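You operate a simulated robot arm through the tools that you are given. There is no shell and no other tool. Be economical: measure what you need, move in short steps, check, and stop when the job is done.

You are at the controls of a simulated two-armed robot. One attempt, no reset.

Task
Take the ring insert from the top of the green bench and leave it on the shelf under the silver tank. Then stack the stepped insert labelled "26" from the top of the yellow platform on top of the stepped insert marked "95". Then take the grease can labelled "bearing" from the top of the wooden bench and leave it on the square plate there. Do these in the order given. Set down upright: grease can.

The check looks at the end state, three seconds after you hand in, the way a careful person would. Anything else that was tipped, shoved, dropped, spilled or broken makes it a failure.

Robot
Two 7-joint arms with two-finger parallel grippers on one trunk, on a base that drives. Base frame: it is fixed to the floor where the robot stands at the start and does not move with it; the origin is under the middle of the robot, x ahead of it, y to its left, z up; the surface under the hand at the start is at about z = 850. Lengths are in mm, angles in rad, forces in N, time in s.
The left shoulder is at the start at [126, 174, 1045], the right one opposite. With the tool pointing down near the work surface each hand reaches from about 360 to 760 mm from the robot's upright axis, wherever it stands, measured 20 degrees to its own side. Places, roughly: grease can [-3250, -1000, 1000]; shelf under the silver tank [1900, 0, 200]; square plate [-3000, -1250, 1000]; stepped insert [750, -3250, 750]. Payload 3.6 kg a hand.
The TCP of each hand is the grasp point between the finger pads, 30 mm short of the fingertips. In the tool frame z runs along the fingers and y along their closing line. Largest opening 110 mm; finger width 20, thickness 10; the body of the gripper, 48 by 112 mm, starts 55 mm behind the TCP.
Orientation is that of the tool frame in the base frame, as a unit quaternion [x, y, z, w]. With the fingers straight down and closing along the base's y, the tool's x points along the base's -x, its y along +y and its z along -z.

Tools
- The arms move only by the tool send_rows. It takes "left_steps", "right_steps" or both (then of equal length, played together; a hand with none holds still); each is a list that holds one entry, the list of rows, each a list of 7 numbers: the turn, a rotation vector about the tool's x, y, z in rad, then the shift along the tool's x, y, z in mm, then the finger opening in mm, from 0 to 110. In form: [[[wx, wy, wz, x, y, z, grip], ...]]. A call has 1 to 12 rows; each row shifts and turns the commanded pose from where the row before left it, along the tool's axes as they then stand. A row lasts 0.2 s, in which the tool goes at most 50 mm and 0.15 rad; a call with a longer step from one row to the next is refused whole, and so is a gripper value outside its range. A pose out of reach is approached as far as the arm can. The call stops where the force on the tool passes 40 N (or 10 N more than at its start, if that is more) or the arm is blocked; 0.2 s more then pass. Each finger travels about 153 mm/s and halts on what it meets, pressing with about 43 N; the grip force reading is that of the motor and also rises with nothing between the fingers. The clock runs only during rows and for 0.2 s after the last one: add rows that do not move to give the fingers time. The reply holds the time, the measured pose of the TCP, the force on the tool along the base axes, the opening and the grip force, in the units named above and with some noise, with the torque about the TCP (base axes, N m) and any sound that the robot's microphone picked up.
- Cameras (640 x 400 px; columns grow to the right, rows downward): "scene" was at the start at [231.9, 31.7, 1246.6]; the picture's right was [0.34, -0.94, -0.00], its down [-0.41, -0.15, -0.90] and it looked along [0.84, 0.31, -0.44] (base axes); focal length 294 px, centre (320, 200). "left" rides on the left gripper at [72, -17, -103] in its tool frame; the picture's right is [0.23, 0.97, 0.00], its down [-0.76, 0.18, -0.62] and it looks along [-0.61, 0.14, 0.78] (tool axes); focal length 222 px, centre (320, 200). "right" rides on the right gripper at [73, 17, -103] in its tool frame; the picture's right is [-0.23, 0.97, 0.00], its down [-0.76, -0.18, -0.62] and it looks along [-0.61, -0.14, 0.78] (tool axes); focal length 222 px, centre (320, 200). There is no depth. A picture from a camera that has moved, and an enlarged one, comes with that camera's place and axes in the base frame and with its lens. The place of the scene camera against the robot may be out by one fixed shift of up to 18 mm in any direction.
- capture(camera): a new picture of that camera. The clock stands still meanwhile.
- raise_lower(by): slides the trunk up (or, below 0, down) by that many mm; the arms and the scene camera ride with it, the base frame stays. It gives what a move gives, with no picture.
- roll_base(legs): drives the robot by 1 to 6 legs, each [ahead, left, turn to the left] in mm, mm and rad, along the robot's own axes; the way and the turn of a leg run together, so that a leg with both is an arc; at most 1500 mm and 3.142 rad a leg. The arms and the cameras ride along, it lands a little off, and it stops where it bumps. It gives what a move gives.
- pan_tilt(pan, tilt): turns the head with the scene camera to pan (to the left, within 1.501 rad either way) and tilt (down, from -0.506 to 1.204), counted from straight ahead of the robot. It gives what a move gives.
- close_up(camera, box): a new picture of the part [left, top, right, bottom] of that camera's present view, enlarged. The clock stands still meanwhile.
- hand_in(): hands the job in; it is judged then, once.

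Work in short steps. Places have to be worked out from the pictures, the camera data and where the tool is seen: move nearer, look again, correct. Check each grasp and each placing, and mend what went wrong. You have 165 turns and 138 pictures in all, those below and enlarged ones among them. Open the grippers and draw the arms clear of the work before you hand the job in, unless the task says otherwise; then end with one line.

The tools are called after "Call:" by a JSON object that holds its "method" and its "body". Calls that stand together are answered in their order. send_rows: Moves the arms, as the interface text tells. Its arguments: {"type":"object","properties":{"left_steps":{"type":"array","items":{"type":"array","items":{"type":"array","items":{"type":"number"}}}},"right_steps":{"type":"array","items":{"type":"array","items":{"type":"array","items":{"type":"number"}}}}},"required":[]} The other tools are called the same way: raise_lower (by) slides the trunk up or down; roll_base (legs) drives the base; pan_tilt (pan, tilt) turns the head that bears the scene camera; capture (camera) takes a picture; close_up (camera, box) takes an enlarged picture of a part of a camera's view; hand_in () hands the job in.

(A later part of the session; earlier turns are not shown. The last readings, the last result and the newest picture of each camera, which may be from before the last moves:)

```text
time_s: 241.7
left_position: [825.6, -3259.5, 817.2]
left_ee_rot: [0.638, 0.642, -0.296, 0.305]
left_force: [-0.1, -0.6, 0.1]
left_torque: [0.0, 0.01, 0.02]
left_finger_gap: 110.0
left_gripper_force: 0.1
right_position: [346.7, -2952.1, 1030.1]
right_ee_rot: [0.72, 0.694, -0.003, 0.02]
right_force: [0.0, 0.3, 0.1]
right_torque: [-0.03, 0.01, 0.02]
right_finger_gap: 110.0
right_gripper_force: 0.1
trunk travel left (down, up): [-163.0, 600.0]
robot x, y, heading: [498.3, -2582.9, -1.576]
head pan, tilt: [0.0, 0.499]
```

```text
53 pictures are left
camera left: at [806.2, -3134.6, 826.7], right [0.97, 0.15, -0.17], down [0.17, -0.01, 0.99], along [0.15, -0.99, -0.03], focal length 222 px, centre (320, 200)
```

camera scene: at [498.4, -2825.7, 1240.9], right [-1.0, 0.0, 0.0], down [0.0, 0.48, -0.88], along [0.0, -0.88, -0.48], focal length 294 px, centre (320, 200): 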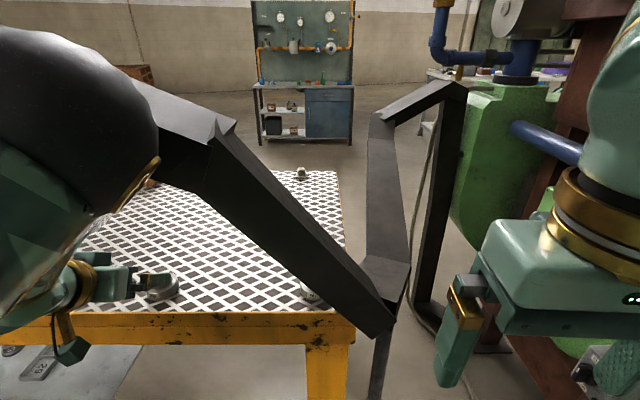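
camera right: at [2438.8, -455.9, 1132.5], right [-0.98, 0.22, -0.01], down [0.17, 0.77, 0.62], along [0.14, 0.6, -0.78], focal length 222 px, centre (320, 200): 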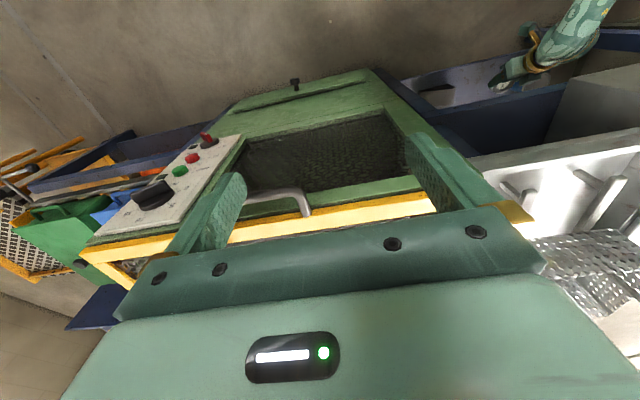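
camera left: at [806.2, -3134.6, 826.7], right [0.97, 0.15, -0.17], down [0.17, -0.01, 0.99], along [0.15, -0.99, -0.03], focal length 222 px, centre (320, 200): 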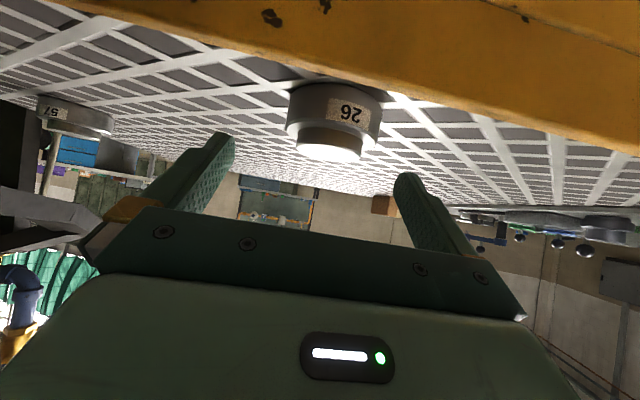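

Aligned within 3 mm. I advance 18 mm and go down 30 mm, then close gently.

Call:
{"method": "send_rows", "body": {"left_steps": [[[0, 0, 0, -11.5, 2, 13.9, 110], [0, 0, 0, 11.5, 0, 9.5, 110], [0, 0, 0, 7.7, 0, 6.4, 110], [0, 0, 0, 3.8, 0, 3.2, 110], [0, 0, 0, 0, 0, 0, 110]]]}}

Call:
{"method": "capture", "body": {"camera": "left"}}

```text
time_s: 242.9
left_position: [827.9, -3277.8, 787.6]
left_ee_rot: [0.638, 0.642, -0.296, 0.305]
left_force: [0.6, -0.1, -0.8]
left_torque: [0.0, 0.05, 0.0]
left_finger_gap: 110.1
left_gripper_force: 0.0
right_position: [346.3, -2952.2, 1029.0]
right_ee_rot: [0.72, 0.694, -0.004, 0.02]
right_force: [-0.4, 0.2, 0.5]
right_torque: [-0.03, -0.02, 0.02]
right_finger_gap: 109.9
right_gripper_force: 0.1
trunk travel left (down, up): [-163.0, 600.0]
robot x, y, heading: [499.0, -2585.4, -1.571]
head pan, tilt: [0.0, 0.499]
```

```text
52 pictures are left
camera left: at [809.1, -3152.5, 796.8], right [0.97, 0.15, -0.17], down [0.17, -0.01, 0.99], along [0.15, -0.99, -0.03], focal length 222 px, centre (320, 200)
```

left: 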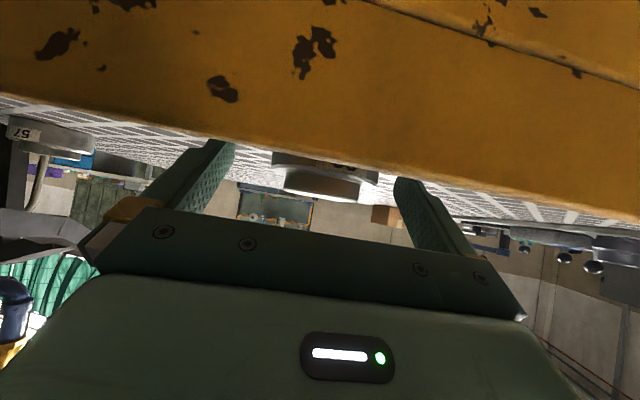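

Triangulating the three views: the yellow frame is a raised lip (z≈786, y≈-3200) and the mesh lies at about 757, consistent with the insert at [828,-3287]. The fingers straddle it; I close.

Call:
{"method": "send_rows", "body": {"left_steps": [[[0, 0, 0, 0, 0, 0, 80], [0, 0, 0, 0, 0, 0, 50], [0, 0, 0, 0, 0, 0, 45], [0, 0, 0, 0, 0, 0, 45]]]}}

Call:
{"method": "capture", "body": {"camera": "left"}}

```text
time_s: 243.9
left_position: [829.7, -3277.1, 788.9]
left_ee_rot: [0.638, 0.643, -0.296, 0.305]
left_force: [1.8, -0.8, 0.7]
left_torque: [0.08, 0.14, 0.02]
left_finger_gap: 60.9
left_gripper_force: 42.4
right_position: [346.7, -2952.5, 1029.6]
right_ee_rot: [0.72, 0.694, -0.004, 0.019]
right_force: [-1.0, -0.2, 0.5]
right_torque: [0.0, -0.04, 0.0]
right_finger_gap: 110.2
right_gripper_force: 0.0
trunk travel left (down, up): [-163.0, 600.0]
robot x, y, heading: [498.8, -2585.3, -1.57]
head pan, tilt: [0.0, 0.499]
```

```text
51 pictures are left
camera left: at [809.3, -3152.5, 796.9], right [0.97, 0.16, -0.17], down [0.17, -0.01, 0.99], along [0.15, -0.99, -0.03], focal length 222 px, centre (320, 200)
```

left: 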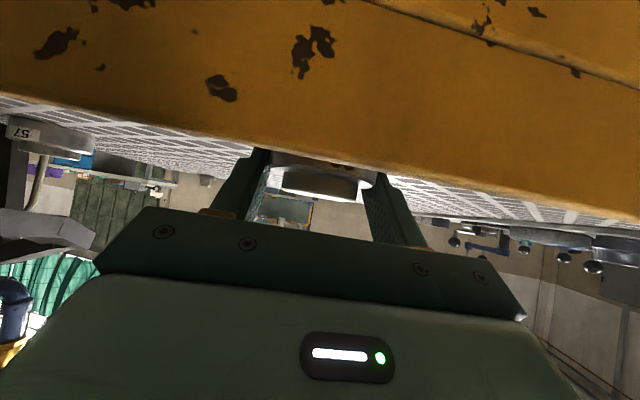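

Gripped at 61 mm (base diameter). I lift 60 mm and check.

Call:
{"method": "send_rows", "body": {"left_steps": [[[0, 0, 0, -7.7, 0, -6.4, 45], [0, 0, 0, -19, 0, -16, 45], [0, 0, 0, -19, 0, -16, 45], [0, 0, 0, 0, 0, 0, 45]]]}}

Call:
{"method": "capture", "body": {"camera": "left"}}

Call:
{"method": "capture", "body": {"camera": "scene"}}

```text
time_s: 244.9
left_position: [828.3, -3277.7, 845.4]
left_ee_rot: [0.638, 0.642, -0.296, 0.304]
left_force: [0.4, 0.0, -5.4]
left_torque: [0.01, 0.03, -0.01]
left_finger_gap: 60.9
left_gripper_force: 42.8
right_position: [346.8, -2952.6, 1028.8]
right_ee_rot: [0.72, 0.694, -0.004, 0.019]
right_force: [-0.6, -0.4, -0.2]
right_torque: [-0.01, -0.01, -0.02]
right_finger_gap: 110.1
right_gripper_force: 0.0
trunk travel left (down, up): [-163.0, 600.0]
robot x, y, heading: [503.6, -2584.2, -1.57]
head pan, tilt: [0.0, 0.499]
```

```text
50 pictures are left
camera left: at [808.4, -3152.8, 855.6], right [0.97, 0.15, -0.17], down [0.17, -0.01, 0.99], along [0.15, -0.99, -0.03], focal length 222 px, centre (320, 200)
```

left: 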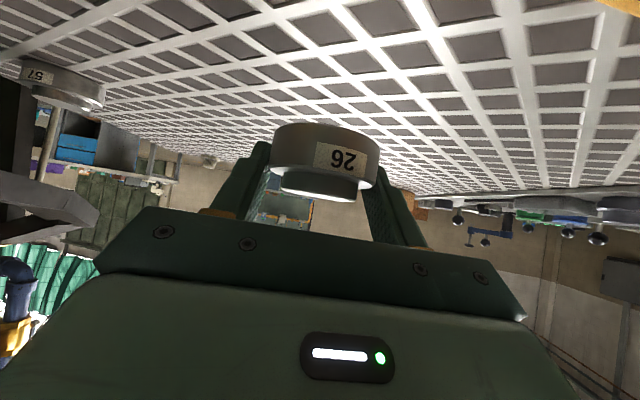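

```text
49 pictures are left
camera scene: at [498.8, -2825.9, 1240.8], right [-1.0, 0.0, 0.0], down [0.0, 0.48, -0.88], along [0.0, -0.88, -0.48], focal length 294 px, centre (320, 200)
```

scene: 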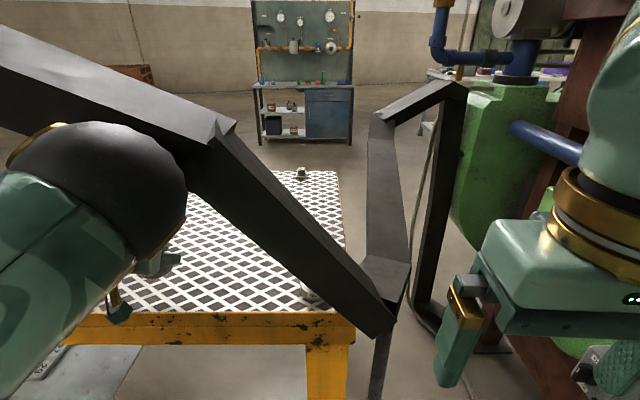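

The insert is held level. The rail makes a straight approach to "95" impossible, so I plan to come from the left side, under the higher part of the rail. I lift, back off, and look at the rail from the left.

Call:
{"method": "send_rows", "body": {"left_steps": [[[0, 0, 0, -23, 0, -19, 45], [0, 0, 0, -8, 0, -6, 45]]]}}

Call:
{"method": "roll_base", "body": {"legs": [[-350, 0, 0], [0, 550, 0], [0, 0, -1.1]]}}

Call:
{"method": "pan_tilt", "body": {"pan": 0.3, "tilt": 0.4}}

Call:
{"method": "capture", "body": {"camera": "scene"}}

```text
time_s: 245.7
left_position: [825.9, -3268.5, 854.9]
left_ee_rot: [0.648, 0.65, -0.28, 0.282]
left_force: [-0.1, -0.1, -6.8]
left_torque: [0.01, -0.02, -0.04]
left_finger_gap: 60.9
left_gripper_force: 42.7
right_position: [349.3, -2954.0, 1030.5]
right_ee_rot: [0.72, 0.694, -0.005, 0.018]
right_force: [-0.8, 0.4, 0.4]
right_torque: [0.01, -0.01, 0.02]
right_finger_gap: 109.9
right_gripper_force: 0.1
trunk travel left (down, up): [-163.0, 600.0]
robot x, y, heading: [500.8, -2582.3, -1.567]
head pan, tilt: [0.0, 0.499]
stopped in row 2 (left hand): the arm was blocked; the commanded pose is now the measured one
```

```text
time_s: 249.9
left_position: [1237.6, -2865.6, 862.0]
left_ee_rot: [0.587, 0.702, -0.256, 0.312]
left_force: [0.5, -0.4, -6.3]
left_torque: [0.04, 0.01, -0.01]
left_finger_gap: 61.3
left_gripper_force: 42.4
right_position: [710.9, -2636.3, 1029.4]
right_ee_rot: [0.656, 0.754, -0.002, 0.019]
right_force: [-0.7, -0.1, 0.4]
right_torque: [-0.02, -0.02, 0.0]
right_finger_gap: 110.1
right_gripper_force: 0.0
trunk travel left (down, up): [-163.0, 600.0]
robot x, y, heading: [801.8, -2247.5, -1.396]
head pan, tilt: [0.0, 0.499]
stopped in leg 2: the robot was blocked; the commanded pose is now the measured one
```

```text
time_s: 250.7
left_position: [1238.2, -2867.1, 862.5]
left_ee_rot: [0.587, 0.701, -0.257, 0.312]
left_force: [-0.6, -1.0, -6.2]
left_torque: [0.01, 0.02, 0.01]
left_finger_gap: 61.2
left_gripper_force: 42.6
right_position: [710.9, -2637.3, 1029.3]
right_ee_rot: [0.657, 0.754, -0.002, 0.02]
right_force: [-0.5, 0.6, 0.2]
right_torque: [0.01, -0.01, -0.01]
right_finger_gap: 109.9
right_gripper_force: 0.1
trunk travel left (down, up): [-163.0, 600.0]
robot x, y, heading: [800.7, -2250.2, -1.403]
head pan, tilt: [0.3, 0.4]
```

```text
48 pictures are left
camera scene: at [865.6, -2479.1, 1250.0], right [-0.89, -0.45, 0.0], down [-0.18, 0.35, -0.92], along [0.42, -0.82, -0.39], focal length 294 px, centre (320, 200)
```

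scene: 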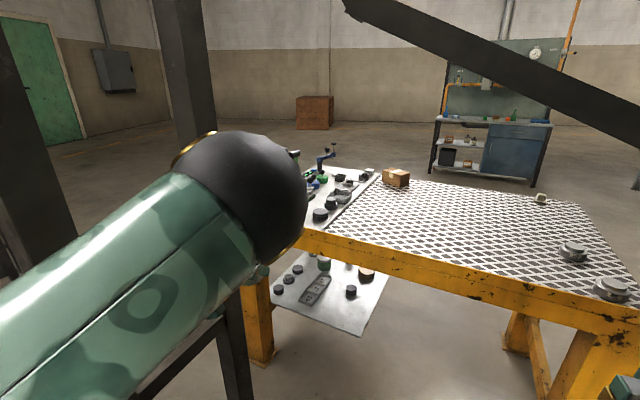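

The base's rear was touching the machine. I step forward, then turn and move in stages to a spot left of the target, keeping the held insert clear.

Call:
{"method": "roll_base", "body": {"legs": [[120, 0, 0], [0, 0, -0.6], [10, 344, 0]]}}

Call:
{"method": "capture", "body": {"camera": "scene"}}

```text
time_s: 255.4
left_position: [1142.0, -3279.2, 862.7]
left_ee_rot: [0.769, 0.496, -0.337, 0.222]
left_force: [-0.3, -0.1, -7.0]
left_torque: [0.05, 0.0, 0.0]
left_finger_gap: 61.0
left_gripper_force: 42.8
right_position: [839.8, -2790.8, 1029.5]
right_ee_rot: [0.851, 0.526, -0.008, 0.018]
right_force: [0.4, 0.3, 0.5]
right_torque: [0.0, 0.05, -0.01]
right_finger_gap: 109.9
right_gripper_force: 0.0
trunk travel left (down, up): [-163.0, 600.0]
robot x, y, heading: [1130.0, -2514.8, -2.004]
head pan, tilt: [0.3, 0.4]
```

```text
47 pictures are left
camera scene: at [1055.5, -2748.9, 1250.0], right [-0.99, 0.13, 0.0], down [0.05, 0.39, -0.92], along [-0.12, -0.91, -0.39], focal length 294 px, centre (320, 200)
```

scene: 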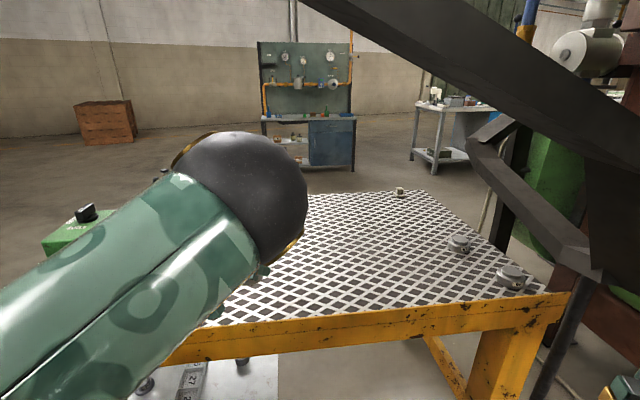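

I triangulated the rail: it bends at about [585,-3045,1170] down to [385,-3198,855]. I turn a bit more and extend the arm over the mesh so the elbow sits lower.

Call:
{"method": "roll_base", "body": {"legs": [[0, 0, -0.4]]}}

Call:
{"method": "send_rows", "body": {"left_steps": [[[0, 0, 0, -22.5, 0, 24.6, 45], [0, 0, 0, -22.5, 0, 24.6, 45], [0, 0, 0, -22.5, 0, 24.6, 45], [0, 0, 0, 0, 0, 0, 45]]]}}

Call:
{"method": "capture", "body": {"camera": "scene"}}

```text
time_s: 257.1
left_position: [844.3, -3222.7, 862.8]
left_ee_rot: [0.852, 0.333, -0.375, 0.152]
left_force: [0.1, -1.1, -6.5]
left_torque: [0.02, 0.0, 0.0]
left_finger_gap: 61.0
left_gripper_force: 42.8
right_position: [756.4, -2655.4, 1028.6]
right_ee_rot: [0.939, 0.345, -0.012, 0.016]
right_force: [0.3, 0.0, -0.1]
right_torque: [0.0, -0.02, 0.0]
right_finger_gap: 110.0
right_gripper_force: 0.0
trunk travel left (down, up): [-163.0, 600.0]
robot x, y, heading: [1132.2, -2520.8, -2.403]
head pan, tilt: [0.3, 0.4]
```

```text
time_s: 258.1
left_position: [770.6, -3291.2, 864.4]
left_ee_rot: [0.852, 0.332, -0.376, 0.15]
left_force: [-0.1, 0.2, -6.8]
left_torque: [0.02, -0.05, 0.02]
left_finger_gap: 61.0
left_gripper_force: 42.9
right_position: [755.6, -2653.9, 1029.1]
right_ee_rot: [0.938, 0.345, -0.011, 0.017]
right_force: [-1.1, 0.3, 0.6]
right_torque: [0.01, -0.01, -0.01]
right_finger_gap: 110.2
right_gripper_force: 0.1
trunk travel left (down, up): [-163.0, 600.0]
robot x, y, heading: [1130.5, -2522.8, -2.404]
head pan, tilt: [0.3, 0.4]
```

```text
46 pictures are left
camera scene: at [972.0, -2701.2, 1250.2], right [-0.86, 0.51, 0.0], down [0.2, 0.34, -0.92], along [-0.47, -0.79, -0.39], focal length 294 px, centre (320, 200)
```

scene: 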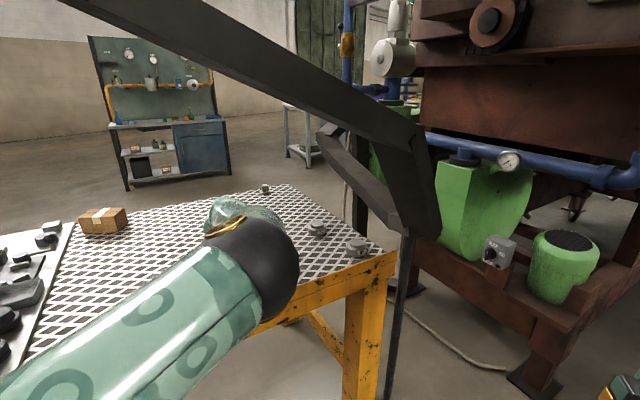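

Now the geometry is clear: elbow low (z≈1025), and all of the arm can stay well clear of the rail. I turn −0.25 and then shift to hover near "95".

Call:
{"method": "roll_base", "body": {"legs": [[0, 0, -0.25], [95, 47, 0]]}}

Call:
{"method": "capture", "body": {"camera": "left"}}

Call:
{"method": "capture", "body": {"camera": "scene"}}

```text
time_s: 260.1
left_position: [528.1, -3264.9, 863.0]
left_ee_rot: [0.887, 0.224, -0.391, 0.102]
left_force: [-0.7, -0.3, -7.0]
left_torque: [0.02, 0.01, -0.03]
left_finger_gap: 61.0
left_gripper_force: 43.0
right_position: [669.8, -2645.6, 1028.6]
right_ee_rot: [0.974, 0.225, -0.013, 0.014]
right_force: [0.8, -1.0, -0.7]
right_torque: [0.03, -0.04, 0.01]
right_finger_gap: 110.0
right_gripper_force: 0.0
trunk travel left (down, up): [-163.0, 600.0]
robot x, y, heading: [1068.5, -2612.2, -2.657]
head pan, tilt: [0.3, 0.4]
```

```text
45 pictures are left
camera left: at [629.0, -3191.1, 877.8], right [0.6, -0.78, -0.16], down [0.04, -0.18, 0.98], along [-0.8, -0.6, -0.08], focal length 222 px, centre (320, 200)
```

left: 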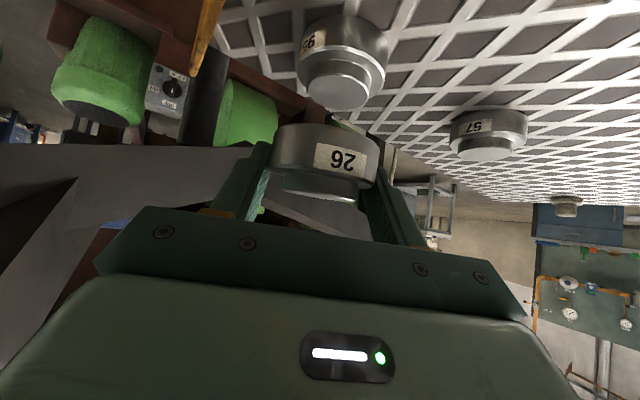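

```text
44 pictures are left
camera scene: at [867.6, -2744.6, 1249.7], right [-0.71, 0.7, 0.0], down [0.28, 0.28, -0.92], along [-0.65, -0.65, -0.39], focal length 294 px, centre (320, 200)
```

scene: 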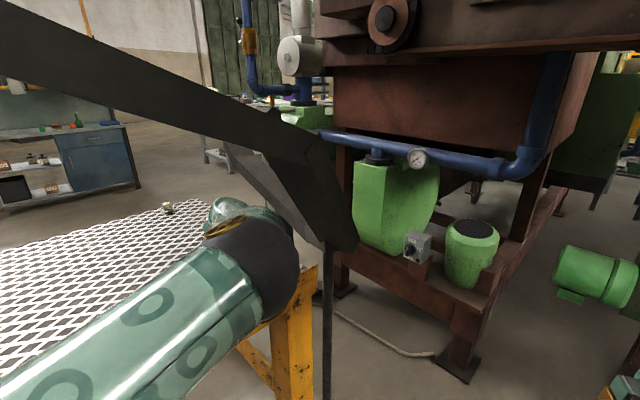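

"95" is at about [519,-3276] from the hand camera. I center over it and lower to a 20 mm gap, then check.

Call:
{"method": "send_rows", "body": {"left_steps": [[[0, 0, 0, -8.8, 5.5, 9.6, 45], [0, 0, 0, 8.5, 0, 7.7, 45], [0, 0, 0, 8.5, 0, 7.7, 45], [0, 0, 0, 0, 0, 0, 45]]]}}

Call:
{"method": "capture", "body": {"camera": "left"}}

```text
time_s: 261.1
left_position: [520.6, -3274.1, 841.3]
left_ee_rot: [0.887, 0.224, -0.392, 0.102]
left_force: [0.0, 1.3, -5.6]
left_torque: [0.04, 0.03, 0.0]
left_finger_gap: 60.9
left_gripper_force: 42.8
right_position: [670.8, -2644.6, 1028.5]
right_ee_rot: [0.974, 0.225, -0.014, 0.015]
right_force: [-0.1, 0.4, -0.6]
right_torque: [0.0, 0.0, -0.03]
right_finger_gap: 109.9
right_gripper_force: 0.1
trunk travel left (down, up): [-163.0, 600.0]
robot x, y, heading: [1067.4, -2609.0, -2.654]
head pan, tilt: [0.3, 0.4]
```

```text
43 pictures are left
camera left: at [621.3, -3201.4, 855.7], right [0.6, -0.78, -0.16], down [0.04, -0.17, 0.98], along [-0.8, -0.6, -0.08], focal length 222 px, centre (320, 200)
```

left: 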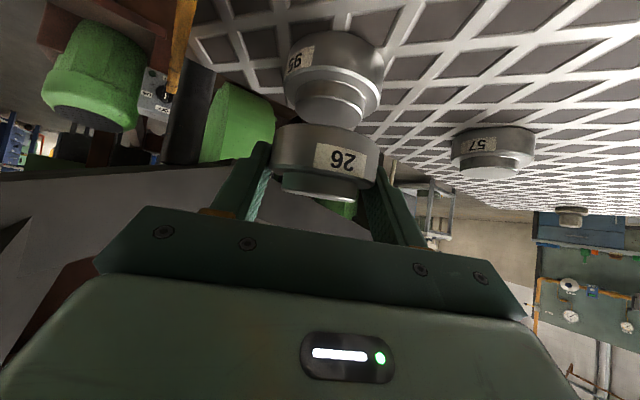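

The stack offset is small: "95" is ~5 mm further forward, ~2 mm aside. I correct, lower 12 mm and look again.

Call:
{"method": "send_rows", "body": {"left_steps": [[[0, 0, 0, -3.4, -2, 3.7, 45], [0, 0, 0, 4.4, 0, 4, 45], [0, 0, 0, 4.4, 0, 4, 45], [0, 0, 0, 0, 0, 0, 45]]]}}

Call:
{"method": "capture", "body": {"camera": "left"}}

Call:
{"method": "close_up", "body": {"camera": "left", "box": [240, 20, 440, 220]}}

```text
time_s: 262.1
left_position: [515.1, -3275.8, 829.7]
left_ee_rot: [0.887, 0.224, -0.391, 0.103]
left_force: [0.7, -0.3, -5.6]
left_torque: [-0.01, -0.03, 0.0]
left_finger_gap: 61.3
left_gripper_force: 43.3
right_position: [671.0, -2645.4, 1028.6]
right_ee_rot: [0.974, 0.225, -0.014, 0.015]
right_force: [-0.5, -0.5, 0.2]
right_torque: [-0.03, 0.01, 0.0]
right_finger_gap: 110.0
right_gripper_force: 0.0
trunk travel left (down, up): [-163.0, 600.0]
robot x, y, heading: [1071.3, -2605.8, -2.653]
head pan, tilt: [0.3, 0.4]
```

```text
42 pictures are left
camera left: at [615.8, -3202.2, 843.7], right [0.6, -0.78, -0.16], down [0.04, -0.17, 0.98], along [-0.8, -0.6, -0.08], focal length 222 px, centre (320, 200)
```

left: 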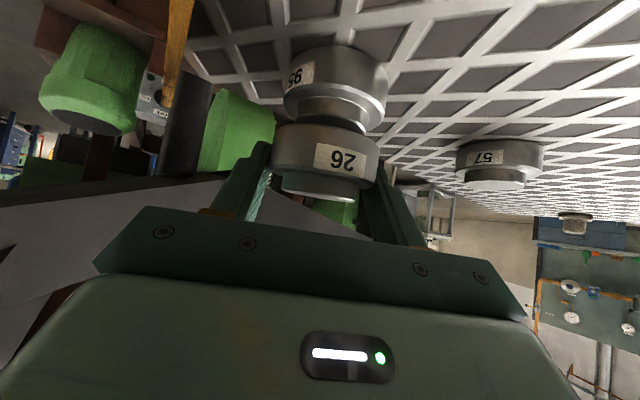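

```text
2.00 times, centred on (340, 120) of left
camera zoom: at [615.8, -3202.2, 843.7], right [0.6, -0.78, -0.16], down [0.04, -0.17, 0.98], along [-0.8, -0.6, -0.08], focal length 444 px, centre (280, 360)
```

zoom: 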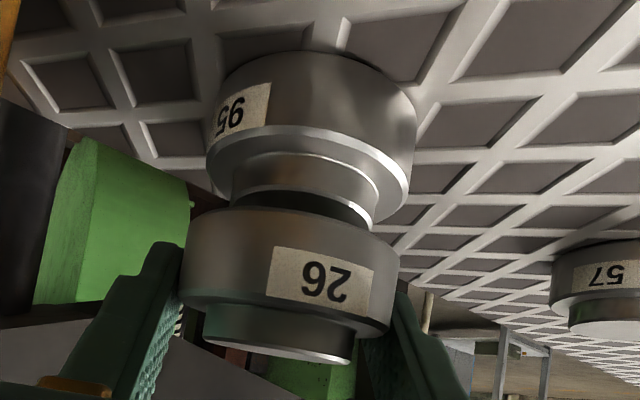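

Almost concentric (about 3 mm more forward needed). I correct and lower in fine rows until contact.

Call:
{"method": "send_rows", "body": {"left_steps": [[[0, 0, 0, -2, 0, 2.2, 45], [0, 0, 0, 2.2, 0, 2, 45], [0, 0, 0, 1.5, 0, 1.35, 45], [0, 0, 0, 1.1, 0, 1, 45], [0, 0, 0, 0, 0, 0, 45]]]}}

Call:
{"method": "close_up", "body": {"camera": "left", "box": [240, 20, 440, 220]}}

```text
time_s: 263.3
left_position: [512.2, -3277.0, 822.3]
left_ee_rot: [0.887, 0.224, -0.391, 0.103]
left_force: [0.2, -1.1, -5.7]
left_torque: [-0.01, -0.02, -0.01]
left_finger_gap: 60.9
left_gripper_force: 42.8
right_position: [671.0, -2643.9, 1030.1]
right_ee_rot: [0.974, 0.225, -0.014, 0.015]
right_force: [0.4, -0.2, 0.1]
right_torque: [-0.03, -0.01, -0.02]
right_finger_gap: 109.9
right_gripper_force: 0.1
trunk travel left (down, up): [-163.0, 600.0]
robot x, y, heading: [1064.1, -2610.2, -2.654]
head pan, tilt: [0.3, 0.4]
```

```text
2.00 times, centred on (340, 120) of left
camera zoom: at [613.4, -3203.8, 837.3], right [0.6, -0.78, -0.16], down [0.04, -0.17, 0.98], along [-0.8, -0.6, -0.08], focal length 444 px, centre (280, 360)
```

zoom: 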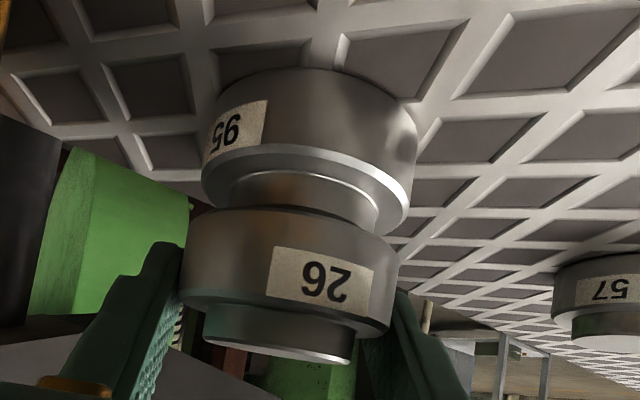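

Call:
{"method": "send_rows", "body": {"left_steps": [[[0, 0, 0, 0.8, 0, 0.7, 45], [0, 0, 0, 0.8, 0, 0.7, 45], [0, 0, 0, 0.8, 0, 0.7, 45], [0, 0, 0, 0.8, 0, 0.7, 45], [0, 0, 0, 0, 0, 0, 45]]]}}

Call:
{"method": "close_up", "body": {"camera": "left", "box": [240, 20, 440, 220]}}

```text
time_s: 264.5
left_position: [512.6, -3277.7, 820.8]
left_ee_rot: [0.886, 0.225, -0.393, 0.105]
left_force: [-3.7, -2.8, 6.5]
left_torque: [-0.23, 0.32, 0.04]
left_finger_gap: 60.9
left_gripper_force: 43.8
right_position: [672.2, -2643.5, 1029.5]
right_ee_rot: [0.974, 0.225, -0.014, 0.015]
right_force: [-0.6, 0.5, 0.9]
right_torque: [0.04, 0.01, -0.02]
right_finger_gap: 110.3
right_gripper_force: 0.1
trunk travel left (down, up): [-163.0, 600.0]
robot x, y, heading: [1066.3, -2606.4, -2.657]
head pan, tilt: [0.3, 0.4]
```

```text
2.00 times, centred on (340, 120) of left
camera zoom: at [613.2, -3203.6, 834.9], right [0.6, -0.78, -0.16], down [0.04, -0.17, 0.98], along [-0.8, -0.6, -0.07], focal length 444 px, centre (280, 360)
```

zoom: 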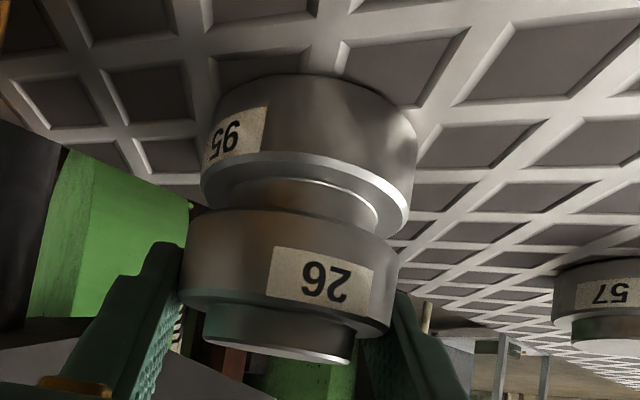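

Contact. I release slowly, then check before withdrawing.

Call:
{"method": "send_rows", "body": {"left_steps": [[[0, 0, 0, 0, 0, 0, 58], [0, 0, 0, 0, 0, 0, 61], [0, 0, 0, 0, 0, 0, 64], [0, 0, 0, 0, 0, 0, 70], [0, 0, 0, 0, 0, 0, 85], [0, 0, 0, 0, 0, 0, 90]]]}}

Call:
{"method": "close_up", "body": {"camera": "left", "box": [240, 20, 440, 220]}}

```text
time_s: 265.9
left_position: [512.8, -3277.5, 820.8]
left_ee_rot: [0.886, 0.224, -0.391, 0.103]
left_force: [0.2, -0.3, -0.3]
left_torque: [0.0, 0.01, 0.01]
left_finger_gap: 90.1
left_gripper_force: 0.2
right_position: [671.4, -2644.2, 1029.2]
right_ee_rot: [0.974, 0.225, -0.013, 0.014]
right_force: [-0.8, -0.3, 0.4]
right_torque: [-0.05, 0.0, -0.02]
right_finger_gap: 110.0
right_gripper_force: 0.0
trunk travel left (down, up): [-163.0, 600.0]
robot x, y, heading: [1065.4, -2610.7, -2.654]
head pan, tilt: [0.3, 0.4]
```

```text
2.00 times, centred on (340, 120) of left
camera zoom: at [613.5, -3203.4, 833.6], right [0.6, -0.78, -0.16], down [0.04, -0.17, 0.98], along [-0.8, -0.6, -0.08], focal length 444 px, centre (280, 360)
```

zoom: 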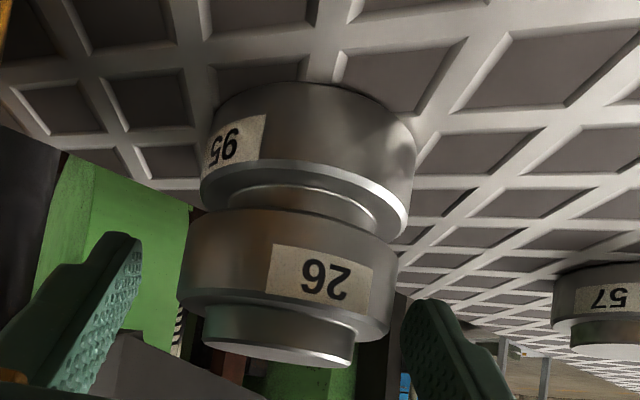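

Stacked cleanly. I withdraw straight back along the approach.

Call:
{"method": "send_rows", "body": {"left_steps": [[[0, 0, 0, 13.5, 0, -14.8, 95], [0, 0, 0, 27, 0, -29.5, 95], [0, 0, 0, 27, 0, -29.5, 95], [0, 0, 0, 20, 0, -22, 95]]]}}

Call:
{"method": "capture", "body": {"camera": "left"}}

```text
time_s: 266.9
left_position: [626.8, -3215.4, 818.5]
left_ee_rot: [0.886, 0.223, -0.392, 0.103]
left_force: [0.1, 0.4, 0.1]
left_torque: [0.01, 0.02, -0.01]
left_finger_gap: 95.2
left_gripper_force: 0.0
right_position: [671.9, -2644.5, 1029.3]
right_ee_rot: [0.974, 0.225, -0.014, 0.015]
right_force: [0.4, 0.5, -0.5]
right_torque: [0.03, -0.03, 0.01]
right_finger_gap: 109.8
right_gripper_force: 0.1
trunk travel left (down, up): [-163.0, 600.0]
robot x, y, heading: [1063.7, -2607.8, -2.654]
head pan, tilt: [0.3, 0.4]
```

```text
37 pictures are left
camera left: at [727.8, -3140.6, 833.5], right [0.6, -0.78, -0.16], down [0.04, -0.17, 0.98], along [-0.8, -0.6, -0.08], focal length 222 px, centre (320, 200)
```

left: 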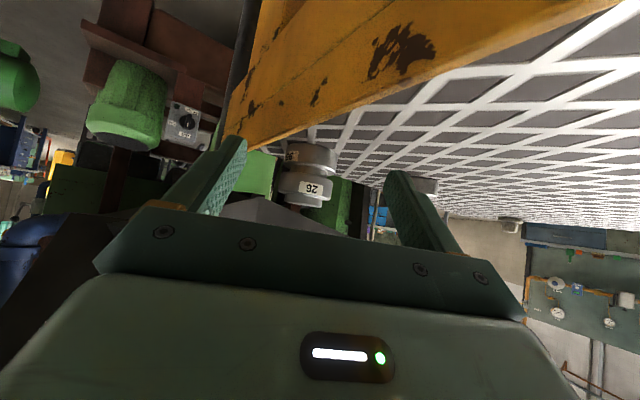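

Done and clear. Task three: I retrace the way out. First lift over the lip, then turn back and return to the corridor mouth.

Call:
{"method": "send_rows", "body": {"left_steps": [[[0, 0, 0, -11, 0, -10, 95], [0, 0, 0, -11, 0, -10, 95]]]}}

Call:
{"method": "roll_base", "body": {"legs": [[-70, -132, 0], [0, 0, 0.654], [30, -426, 0], [0, 0, 0.43], [-108, -179, 0]]}}

Call:
{"method": "pan_tilt", "body": {"pan": 0.0, "tilt": 0.5}}

Call:
{"method": "capture", "body": {"camera": "scene"}}

```text
time_s: 267.5
left_position: [626.4, -3214.4, 848.8]
left_ee_rot: [0.887, 0.224, -0.391, 0.102]
left_force: [-1.1, -0.5, 0.0]
left_torque: [0.0, 0.0, -0.01]
left_finger_gap: 95.0
left_gripper_force: 0.2
right_position: [671.6, -2644.4, 1029.1]
right_ee_rot: [0.974, 0.225, -0.013, 0.015]
right_force: [0.5, 0.0, -0.3]
right_torque: [0.02, -0.06, -0.04]
right_finger_gap: 110.1
right_gripper_force: 0.1
trunk travel left (down, up): [-163.0, 600.0]
robot x, y, heading: [1062.0, -2610.5, -2.652]
head pan, tilt: [0.3, 0.4]
```

```text
time_s: 275.4
left_position: [817.0, -2874.1, 850.4]
left_ee_rot: [0.642, 0.651, -0.281, 0.291]
left_force: [-0.9, -0.3, 0.2]
left_torque: [-0.01, 0.01, -0.01]
left_finger_gap: 95.2
left_gripper_force: 0.1
right_position: [331.2, -2570.0, 1029.8]
right_ee_rot: [0.717, 0.697, -0.003, 0.019]
right_force: [-0.1, 0.4, -0.4]
right_torque: [-0.04, -0.01, 0.06]
right_finger_gap: 110.1
right_gripper_force: 0.0
trunk travel left (down, up): [-163.0, 600.0]
robot x, y, heading: [483.4, -2204.5, -1.558]
head pan, tilt: [0.3, 0.4]
```

```text
time_s: 276.2
left_position: [818.0, -2874.2, 850.4]
left_ee_rot: [0.641, 0.652, -0.28, 0.292]
left_force: [0.6, 0.7, 0.6]
left_torque: [-0.01, -0.01, 0.02]
left_finger_gap: 94.7
left_gripper_force: 0.1
right_position: [330.4, -2570.9, 1029.8]
right_ee_rot: [0.716, 0.698, -0.003, 0.02]
right_force: [0.0, -0.5, -0.5]
right_torque: [0.02, -0.02, -0.01]
right_finger_gap: 110.0
right_gripper_force: 0.1
trunk travel left (down, up): [-163.0, 600.0]
robot x, y, heading: [480.1, -2203.5, -1.56]
head pan, tilt: [0.0, 0.499]
```

```text
36 pictures are left
camera scene: at [482.2, -2442.5, 1241.1], right [-1.0, -0.01, 0.0], down [-0.01, 0.48, -0.88], along [0.01, -0.88, -0.48], focal length 294 px, centre (320, 200)
```

scene: 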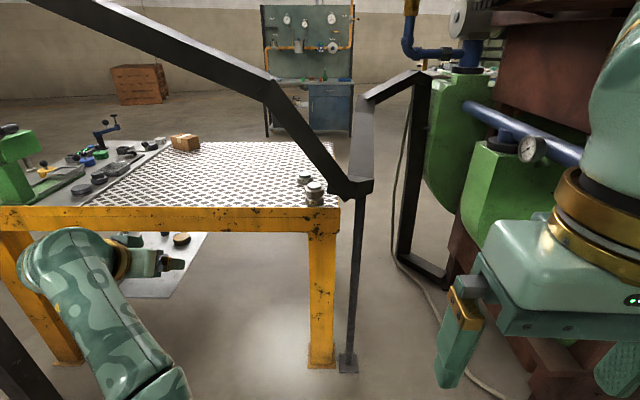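

The stack stands well. I lower the trunk and back out through the corridor the way I came.

Call:
{"method": "raise_lower", "body": {"by": -140}}

Call:
{"method": "roll_base", "body": {"legs": [[-510, -95, 0], [0, -447, 0], [-450, 0, 0]]}}

```text
time_s: 277.9
left_position: [817.5, -2872.6, 709.4]
left_ee_rot: [0.642, 0.651, -0.281, 0.292]
left_force: [-0.9, -0.1, -0.1]
left_torque: [-0.01, 0.0, -0.01]
left_finger_gap: 95.2
left_gripper_force: 0.1
right_position: [331.4, -2570.8, 888.5]
right_ee_rot: [0.716, 0.698, -0.005, 0.021]
right_force: [-0.7, -0.2, -0.2]
right_torque: [-0.02, 0.0, 0.02]
right_finger_gap: 109.9
right_gripper_force: 0.0
trunk travel left (down, up): [-23.0, 740.0]
robot x, y, heading: [479.9, -2203.0, -1.562]
head pan, tilt: [0.0, 0.499]
```

```text
time_s: 280.6
left_position: [710.6, -2402.8, 721.1]
left_ee_rot: [0.65, 0.639, -0.288, 0.295]
left_force: [0.3, 0.6, 0.8]
left_torque: [0.0, 0.02, -0.01]
left_finger_gap: 95.2
left_gripper_force: 0.0
right_position: [229.2, -2083.3, 895.1]
right_ee_rot: [0.727, 0.687, -0.01, 0.027]
right_force: [-0.3, 0.6, 0.7]
right_torque: [-0.02, -0.01, -0.01]
right_finger_gap: 109.9
right_gripper_force: 0.0
trunk travel left (down, up): [-23.0, 740.0]
robot x, y, heading: [395.0, -1736.4, -1.588]
head pan, tilt: [0.0, 0.499]
stopped in leg 1: the robot was blocked; the commanded pose is now the measured one
```

Call:
{"method": "roll_base", "body": {"legs": [[30, -60, 0], [0, -400, 0.02], [-450, 0, 0]]}}

Call:
{"method": "raise_lower", "body": {"by": 250}}

Call:
{"method": "pan_tilt", "body": {"pan": -1.4, "tilt": 0.3}}

Call:
{"method": "capture", "body": {"camera": "scene"}}

```text
time_s: 283.3
left_position: [358.4, -2410.2, 723.5]
left_ee_rot: [0.641, 0.645, -0.294, 0.296]
left_force: [1.0, 0.3, -0.2]
left_torque: [0.0, -0.02, 0.01]
left_finger_gap: 94.8
left_gripper_force: 0.1
right_position: [-121.7, -2095.8, 896.1]
right_ee_rot: [0.717, 0.696, -0.009, 0.015]
right_force: [0.2, -0.1, -0.5]
right_torque: [0.01, -0.01, 0.02]
right_finger_gap: 110.3
right_gripper_force: 0.1
trunk travel left (down, up): [-23.0, 740.0]
robot x, y, heading: [23.0, -1753.4, -1.571]
head pan, tilt: [0.0, 0.499]
stopped in leg 2: the robot was blocked; the commanded pose is now the measured one
```

```text
time_s: 285.4
left_position: [337.7, -2414.5, 965.7]
left_ee_rot: [0.644, 0.641, -0.29, 0.301]
left_force: [0.1, 0.1, -0.2]
left_torque: [0.0, -0.01, 0.01]
left_finger_gap: 95.2
left_gripper_force: 0.0
right_position: [-168.3, -2066.3, 1065.5]
right_ee_rot: [0.697, 0.711, -0.021, -0.09]
right_force: [0.2, 0.0, -1.1]
right_torque: [-0.01, 0.05, -0.01]
right_finger_gap: 109.8
right_gripper_force: 0.1
trunk travel left (down, up): [-256.0, 507.0]
robot x, y, heading: [21.2, -1750.8, -1.575]
head pan, tilt: [0.0, 0.499]
stopped: the arm was blocked; the commanded pose is now the measured one
```

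```text
time_s: 287.0
left_position: [346.7, -2411.1, 958.6]
left_ee_rot: [0.643, 0.642, -0.291, 0.299]
left_force: [-0.9, 1.1, 0.0]
left_torque: [0.02, -0.02, -0.01]
left_finger_gap: 94.6
left_gripper_force: 0.0
right_position: [-160.8, -2066.4, 1064.4]
right_ee_rot: [0.695, 0.713, -0.024, -0.091]
right_force: [0.1, -0.4, 0.0]
right_torque: [-0.02, 0.0, -0.03]
right_finger_gap: 110.1
right_gripper_force: 0.1
trunk travel left (down, up): [-256.0, 507.0]
robot x, y, heading: [25.2, -1749.1, -1.577]
head pan, tilt: [-1.4, 0.3]
```

```text
35 pictures are left
camera scene: at [-75.2, -1866.5, 1356.4], right [-0.17, 0.99, 0.0], down [0.3, 0.05, -0.95], along [-0.94, -0.16, -0.3], focal length 294 px, centre (320, 200)
```

scene: 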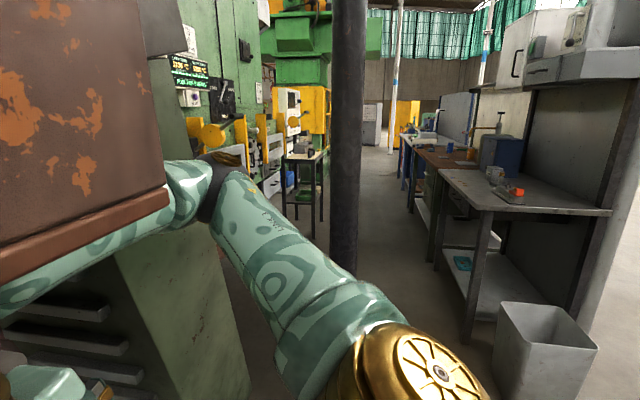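

I rose beneath the hopper; I lower again, then back straight out.

Call:
{"method": "raise_lower", "body": {"by": -200}}

Call:
{"method": "roll_base", "body": {"legs": [[-450, 0, 0]]}}

```text
time_s: 289.1
left_position: [350.5, -2407.8, 763.4]
left_ee_rot: [0.641, 0.642, -0.294, 0.299]
left_force: [0.4, -0.3, -0.1]
left_torque: [0.01, 0.02, 0.05]
left_finger_gap: 95.1
left_gripper_force: 0.0
right_position: [-153.6, -2088.5, 851.8]
right_ee_rot: [0.692, 0.711, 0.009, -0.124]
right_force: [0.5, 0.0, -0.5]
right_torque: [0.01, -0.01, 0.0]
right_finger_gap: 109.9
right_gripper_force: 0.0
trunk travel left (down, up): [-56.0, 707.0]
robot x, y, heading: [22.5, -1751.6, -1.576]
head pan, tilt: [-1.4, 0.3]
```

```text
time_s: 291.9
left_position: [351.3, -1964.6, 757.2]
left_ee_rot: [0.643, 0.643, -0.291, 0.297]
left_force: [-0.8, -1.1, 0.1]
left_torque: [-0.01, 0.0, -0.02]
left_finger_gap: 95.2
left_gripper_force: 0.0
right_position: [-154.1, -1643.8, 848.5]
right_ee_rot: [0.692, 0.711, 0.012, -0.125]
right_force: [-0.2, -0.2, -0.9]
right_torque: [-0.01, 0.0, -0.04]
right_finger_gap: 109.8
right_gripper_force: 0.0
trunk travel left (down, up): [-56.0, 707.0]
robot x, y, heading: [21.9, -1303.1, -1.578]
head pan, tilt: [-1.4, 0.3]
```

Out in the open. I raise the trunk, try to tuck the left hand inward, back north a bit and turn west toward the wooden bench aisle.

Call:
{"method": "roll_base", "body": {"legs": [[-250, 0, 0], [0, 0, -1.564]]}}

Call:
{"method": "raise_lower", "body": {"by": 250}}

Call:
{"method": "send_rows", "body": {"left_steps": [[[0, 0, 0, 20, -35, -20, 100], [0, 0, 0, 20, -35, -20, 100], [0, 0, 0, 20, -35, -20, 100], [0, 0, 0, 20, -35, -20, 100], [0, 0, 0, 0, 0, 0, 100]]], "right_steps": [[[0, 0.08, 0, 0, 0, 0, 110], [0, 0.08, 0, 0, 0, 0, 110], [0, 0, 0, 0, 0, 0, 110], [0, 0, 0, 0, 0, 0, 110], [0, 0, 0, 0, 0, 0, 110]]]}}

Call:
{"method": "pan_tilt", "body": {"pan": 0.0, "tilt": 0.35}}

Call:
{"method": "capture", "body": {"camera": "scene"}}

```text
time_s: 297.5
left_position: [-630.3, -1387.8, 758.0]
left_ee_rot: [0.909, 0.006, -0.416, 0.007]
left_force: [0.3, 0.0, 0.4]
left_torque: [-0.01, 0.0, -0.02]
left_finger_gap: 95.1
left_gripper_force: 0.0
right_position: [-317.6, -877.7, 847.9]
right_ee_rot: [0.992, 0.02, 0.097, -0.081]
right_force: [0.6, -0.7, -0.7]
right_torque: [0.0, 0.0, 0.02]
right_finger_gap: 110.2
right_gripper_force: 0.0
trunk travel left (down, up): [-56.0, 707.0]
robot x, y, heading: [27.2, -1052.2, -3.131]
head pan, tilt: [-1.4, 0.3]
```

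```text
time_s: 300.1
left_position: [-630.4, -1388.2, 1007.4]
left_ee_rot: [0.909, 0.007, -0.416, 0.008]
left_force: [-0.1, -0.2, 0.3]
left_torque: [0.01, 0.03, 0.03]
left_finger_gap: 95.2
left_gripper_force: 0.1
right_position: [-319.1, -878.6, 1097.6]
right_ee_rot: [0.992, 0.021, 0.097, -0.08]
right_force: [0.8, -1.0, -1.2]
right_torque: [0.05, -0.01, 0.02]
right_finger_gap: 109.9
right_gripper_force: 0.1
trunk travel left (down, up): [-306.0, 457.0]
robot x, y, heading: [25.1, -1051.9, -3.134]
head pan, tilt: [-1.4, 0.3]
```

```text
time_s: 301.1
left_position: [-556.9, -1269.7, 1106.1]
left_ee_rot: [0.858, 0.014, -0.512, 0.021]
left_force: [0.1, 0.2, 0.5]
left_torque: [0.01, 0.02, -0.02]
left_finger_gap: 100.0
left_gripper_force: 0.1
right_position: [-317.3, -876.1, 1097.1]
right_ee_rot: [0.981, 0.014, 0.176, -0.082]
right_force: [-1.1, -0.1, 0.3]
right_torque: [-0.03, 0.04, 0.01]
right_finger_gap: 110.0
right_gripper_force: 0.0
trunk travel left (down, up): [-306.0, 457.0]
robot x, y, heading: [26.0, -1052.4, -3.133]
head pan, tilt: [-1.4, 0.3]
stopped in row 4 (left hand): the arm was blocked; the commanded pose is now the measured one
```

```text
time_s: 302.6
left_position: [-556.5, -1270.2, 1104.9]
left_ee_rot: [0.859, 0.014, -0.512, 0.021]
left_force: [-0.6, 0.4, -0.2]
left_torque: [0.02, 0.02, 0.03]
left_finger_gap: 100.0
left_gripper_force: 0.0
right_position: [-317.6, -878.3, 1097.9]
right_ee_rot: [0.981, 0.015, 0.176, -0.083]
right_force: [-0.4, 0.0, 0.1]
right_torque: [-0.01, -0.04, 0.01]
right_finger_gap: 110.0
right_gripper_force: 0.0
trunk travel left (down, up): [-306.0, 457.0]
robot x, y, heading: [30.0, -1051.4, -3.134]
head pan, tilt: [0.0, 0.351]
```

```text
34 pictures are left
camera scene: at [-145.4, -1054.1, 1403.4], right [-0.01, 1.0, 0.0], down [0.34, 0.0, -0.94], along [-0.94, -0.01, -0.34], focal length 294 px, centre (320, 200)
```

scene: 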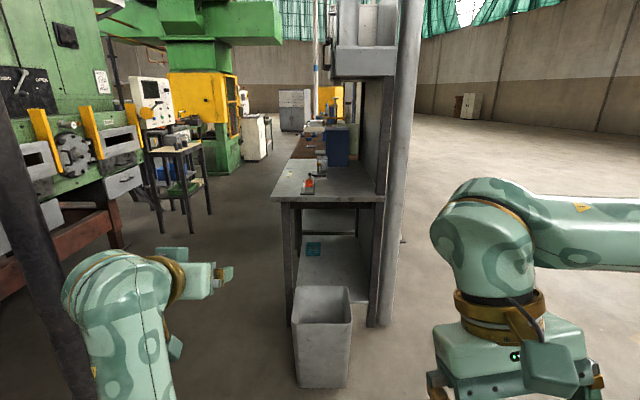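

I see the bench row ahead with the aisle on its left side. I fix the right hand's tilt and drive down the aisle past the pillar.

Call:
{"method": "send_rows", "body": {"right_steps": [[[-0.055, -0.117, 0.009, 0, 0, 0, 110], [-0.055, -0.117, 0.009, 0, 0, 0, 110], [-0.055, -0.117, 0.009, 0, 0, -20, 110], [0, 0, 0, 0, 0, 0, 110]]]}}

Call:
{"method": "roll_base", "body": {"legs": [[0, 440, 0], [1030, 0, 0], [0, 210, 0]]}}

Call:
{"method": "pan_tilt", "body": {"pan": -0.5, "tilt": 0.35}}

Call:
{"method": "capture", "body": {"camera": "scene"}}

```text
time_s: 303.6
left_position: [-557.1, -1269.6, 1105.9]
left_ee_rot: [0.859, 0.015, -0.511, 0.021]
left_force: [0.4, 0.2, -0.1]
left_torque: [0.02, 0.01, 0.01]
left_finger_gap: 99.9
left_gripper_force: 0.1
right_position: [-319.4, -879.0, 1117.3]
right_ee_rot: [1.0, 0.001, 0.001, 0.0]
right_force: [-0.3, 0.2, -0.3]
right_torque: [-0.01, -0.01, -0.01]
right_finger_gap: 110.3
right_gripper_force: 0.1
trunk travel left (down, up): [-306.0, 457.0]
robot x, y, heading: [27.0, -1049.3, -3.135]
head pan, tilt: [0.0, 0.351]
```

```text
time_s: 312.6
left_position: [-1603.9, -1895.5, 1099.7]
left_ee_rot: [0.86, 0.028, -0.508, 0.022]
left_force: [0.1, 0.2, 0.4]
left_torque: [-0.02, 0.0, 0.0]
left_finger_gap: 99.7
left_gripper_force: 0.0
right_position: [-1377.2, -1500.5, 1117.5]
right_ee_rot: [1.0, 0.013, 0.004, -0.005]
right_force: [-0.1, 0.7, -0.3]
right_torque: [-0.01, -0.03, 0.01]
right_finger_gap: 110.0
right_gripper_force: 0.0
trunk travel left (down, up): [-306.0, 457.0]
robot x, y, heading: [-1018.5, -1656.7, -3.107]
head pan, tilt: [0.0, 0.351]
stopped in leg 3: the robot was blocked; the commanded pose is now the measured one
```

```text
time_s: 313.5
left_position: [-1602.4, -1891.9, 1100.1]
left_ee_rot: [0.86, 0.027, -0.509, 0.021]
left_force: [-0.9, -0.6, -0.8]
left_torque: [0.01, 0.03, 0.01]
left_finger_gap: 100.1
left_gripper_force: 0.0
right_position: [-1374.8, -1498.6, 1116.1]
right_ee_rot: [1.0, 0.013, 0.003, -0.005]
right_force: [0.4, 0.2, 0.4]
right_torque: [0.02, 0.02, 0.03]
right_finger_gap: 110.0
right_gripper_force: 0.0
trunk travel left (down, up): [-306.0, 457.0]
robot x, y, heading: [-1021.7, -1656.6, -3.111]
head pan, tilt: [-0.499, 0.351]
```

```text
33 pictures are left
camera scene: at [-1183.9, -1615.5, 1403.4], right [0.45, 0.89, 0.0], down [0.31, -0.15, -0.94], along [-0.84, 0.42, -0.34], focal length 294 px, centre (320, 200)
```

scene: 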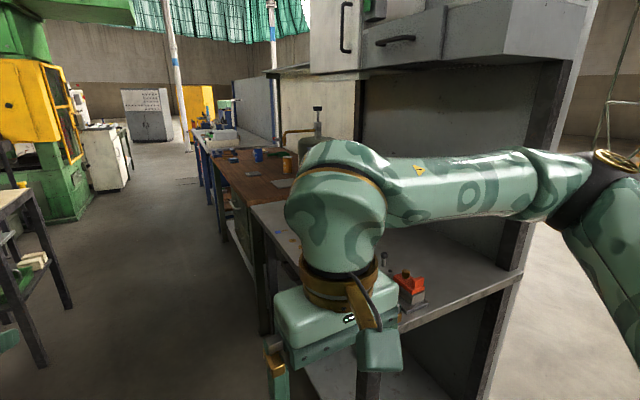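

The base grazed the pillar side; I go forward along the aisle toward the wooden bench.

Call:
{"method": "roll_base", "body": {"legs": [[350, 0, 0], [0, 40, 0], [1250, 0, 0]]}}

Call:
{"method": "pan_tilt", "body": {"pan": -0.7, "tilt": 0.6}}

Call:
{"method": "capture", "body": {"camera": "scene"}}

```text
time_s: 322.1
left_position: [-3188.3, -1974.7, 1101.7]
left_ee_rot: [0.861, 0.023, -0.508, 0.019]
left_force: [0.5, -0.2, -0.4]
left_torque: [-0.02, -0.04, -0.02]
left_finger_gap: 99.8
left_gripper_force: 0.1
right_position: [-2958.6, -1582.5, 1116.6]
right_ee_rot: [1.0, 0.01, 0.003, -0.005]
right_force: [0.3, 0.2, 0.3]
right_torque: [0.02, -0.01, 0.03]
right_finger_gap: 109.9
right_gripper_force: 0.1
trunk travel left (down, up): [-306.0, 457.0]
robot x, y, heading: [-2608.2, -1741.0, -3.115]
head pan, tilt: [-0.499, 0.351]
```

```text
time_s: 322.9
left_position: [-3189.2, -1975.0, 1101.2]
left_ee_rot: [0.86, 0.024, -0.509, 0.019]
left_force: [0.8, -1.0, 0.0]
left_torque: [0.01, -0.01, 0.01]
left_finger_gap: 99.9
left_gripper_force: 0.1
right_position: [-2957.3, -1581.2, 1117.0]
right_ee_rot: [1.0, 0.01, 0.003, -0.004]
right_force: [0.3, -0.4, -0.1]
right_torque: [0.0, 0.0, 0.01]
right_finger_gap: 110.0
right_gripper_force: 0.0
trunk travel left (down, up): [-306.0, 457.0]
robot x, y, heading: [-2606.0, -1740.0, -3.115]
head pan, tilt: [-0.7, 0.6]
```

```text
32 pictures are left
camera scene: at [-2754.2, -1686.9, 1380.7], right [0.62, 0.78, 0.0], down [0.44, -0.35, -0.83], along [-0.64, 0.52, -0.56], focal length 294 px, centre (320, 200)
```

scene: 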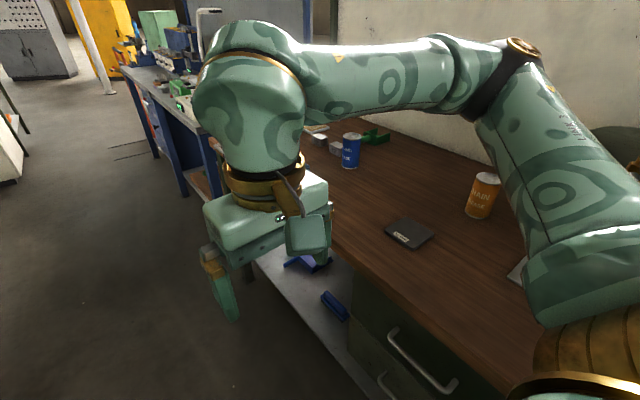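

Wooden bench found: a square pad near [-2985,-1270], a blue can and an orange can. I zoom to read labels.

Call:
{"method": "close_up", "body": {"camera": "scene", "box": [300, 110, 520, 250]}}

```text
2.86 times, centred on (410, 180) of scene
camera zoom: at [-2754.2, -1686.9, 1380.7], right [0.62, 0.78, 0.0], down [0.44, -0.35, -0.83], along [-0.64, 0.52, -0.56], focal length 839 px, centre (63, 257)
```

zoom: 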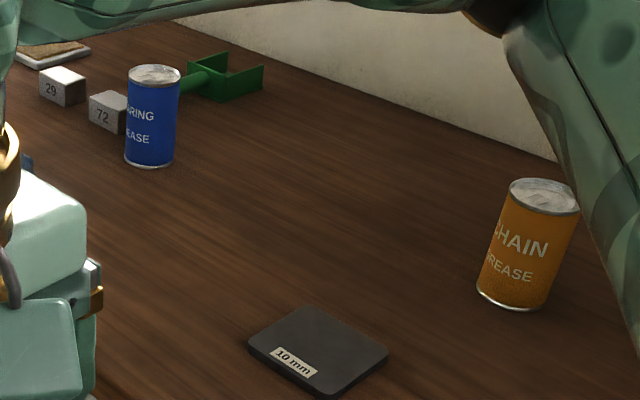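

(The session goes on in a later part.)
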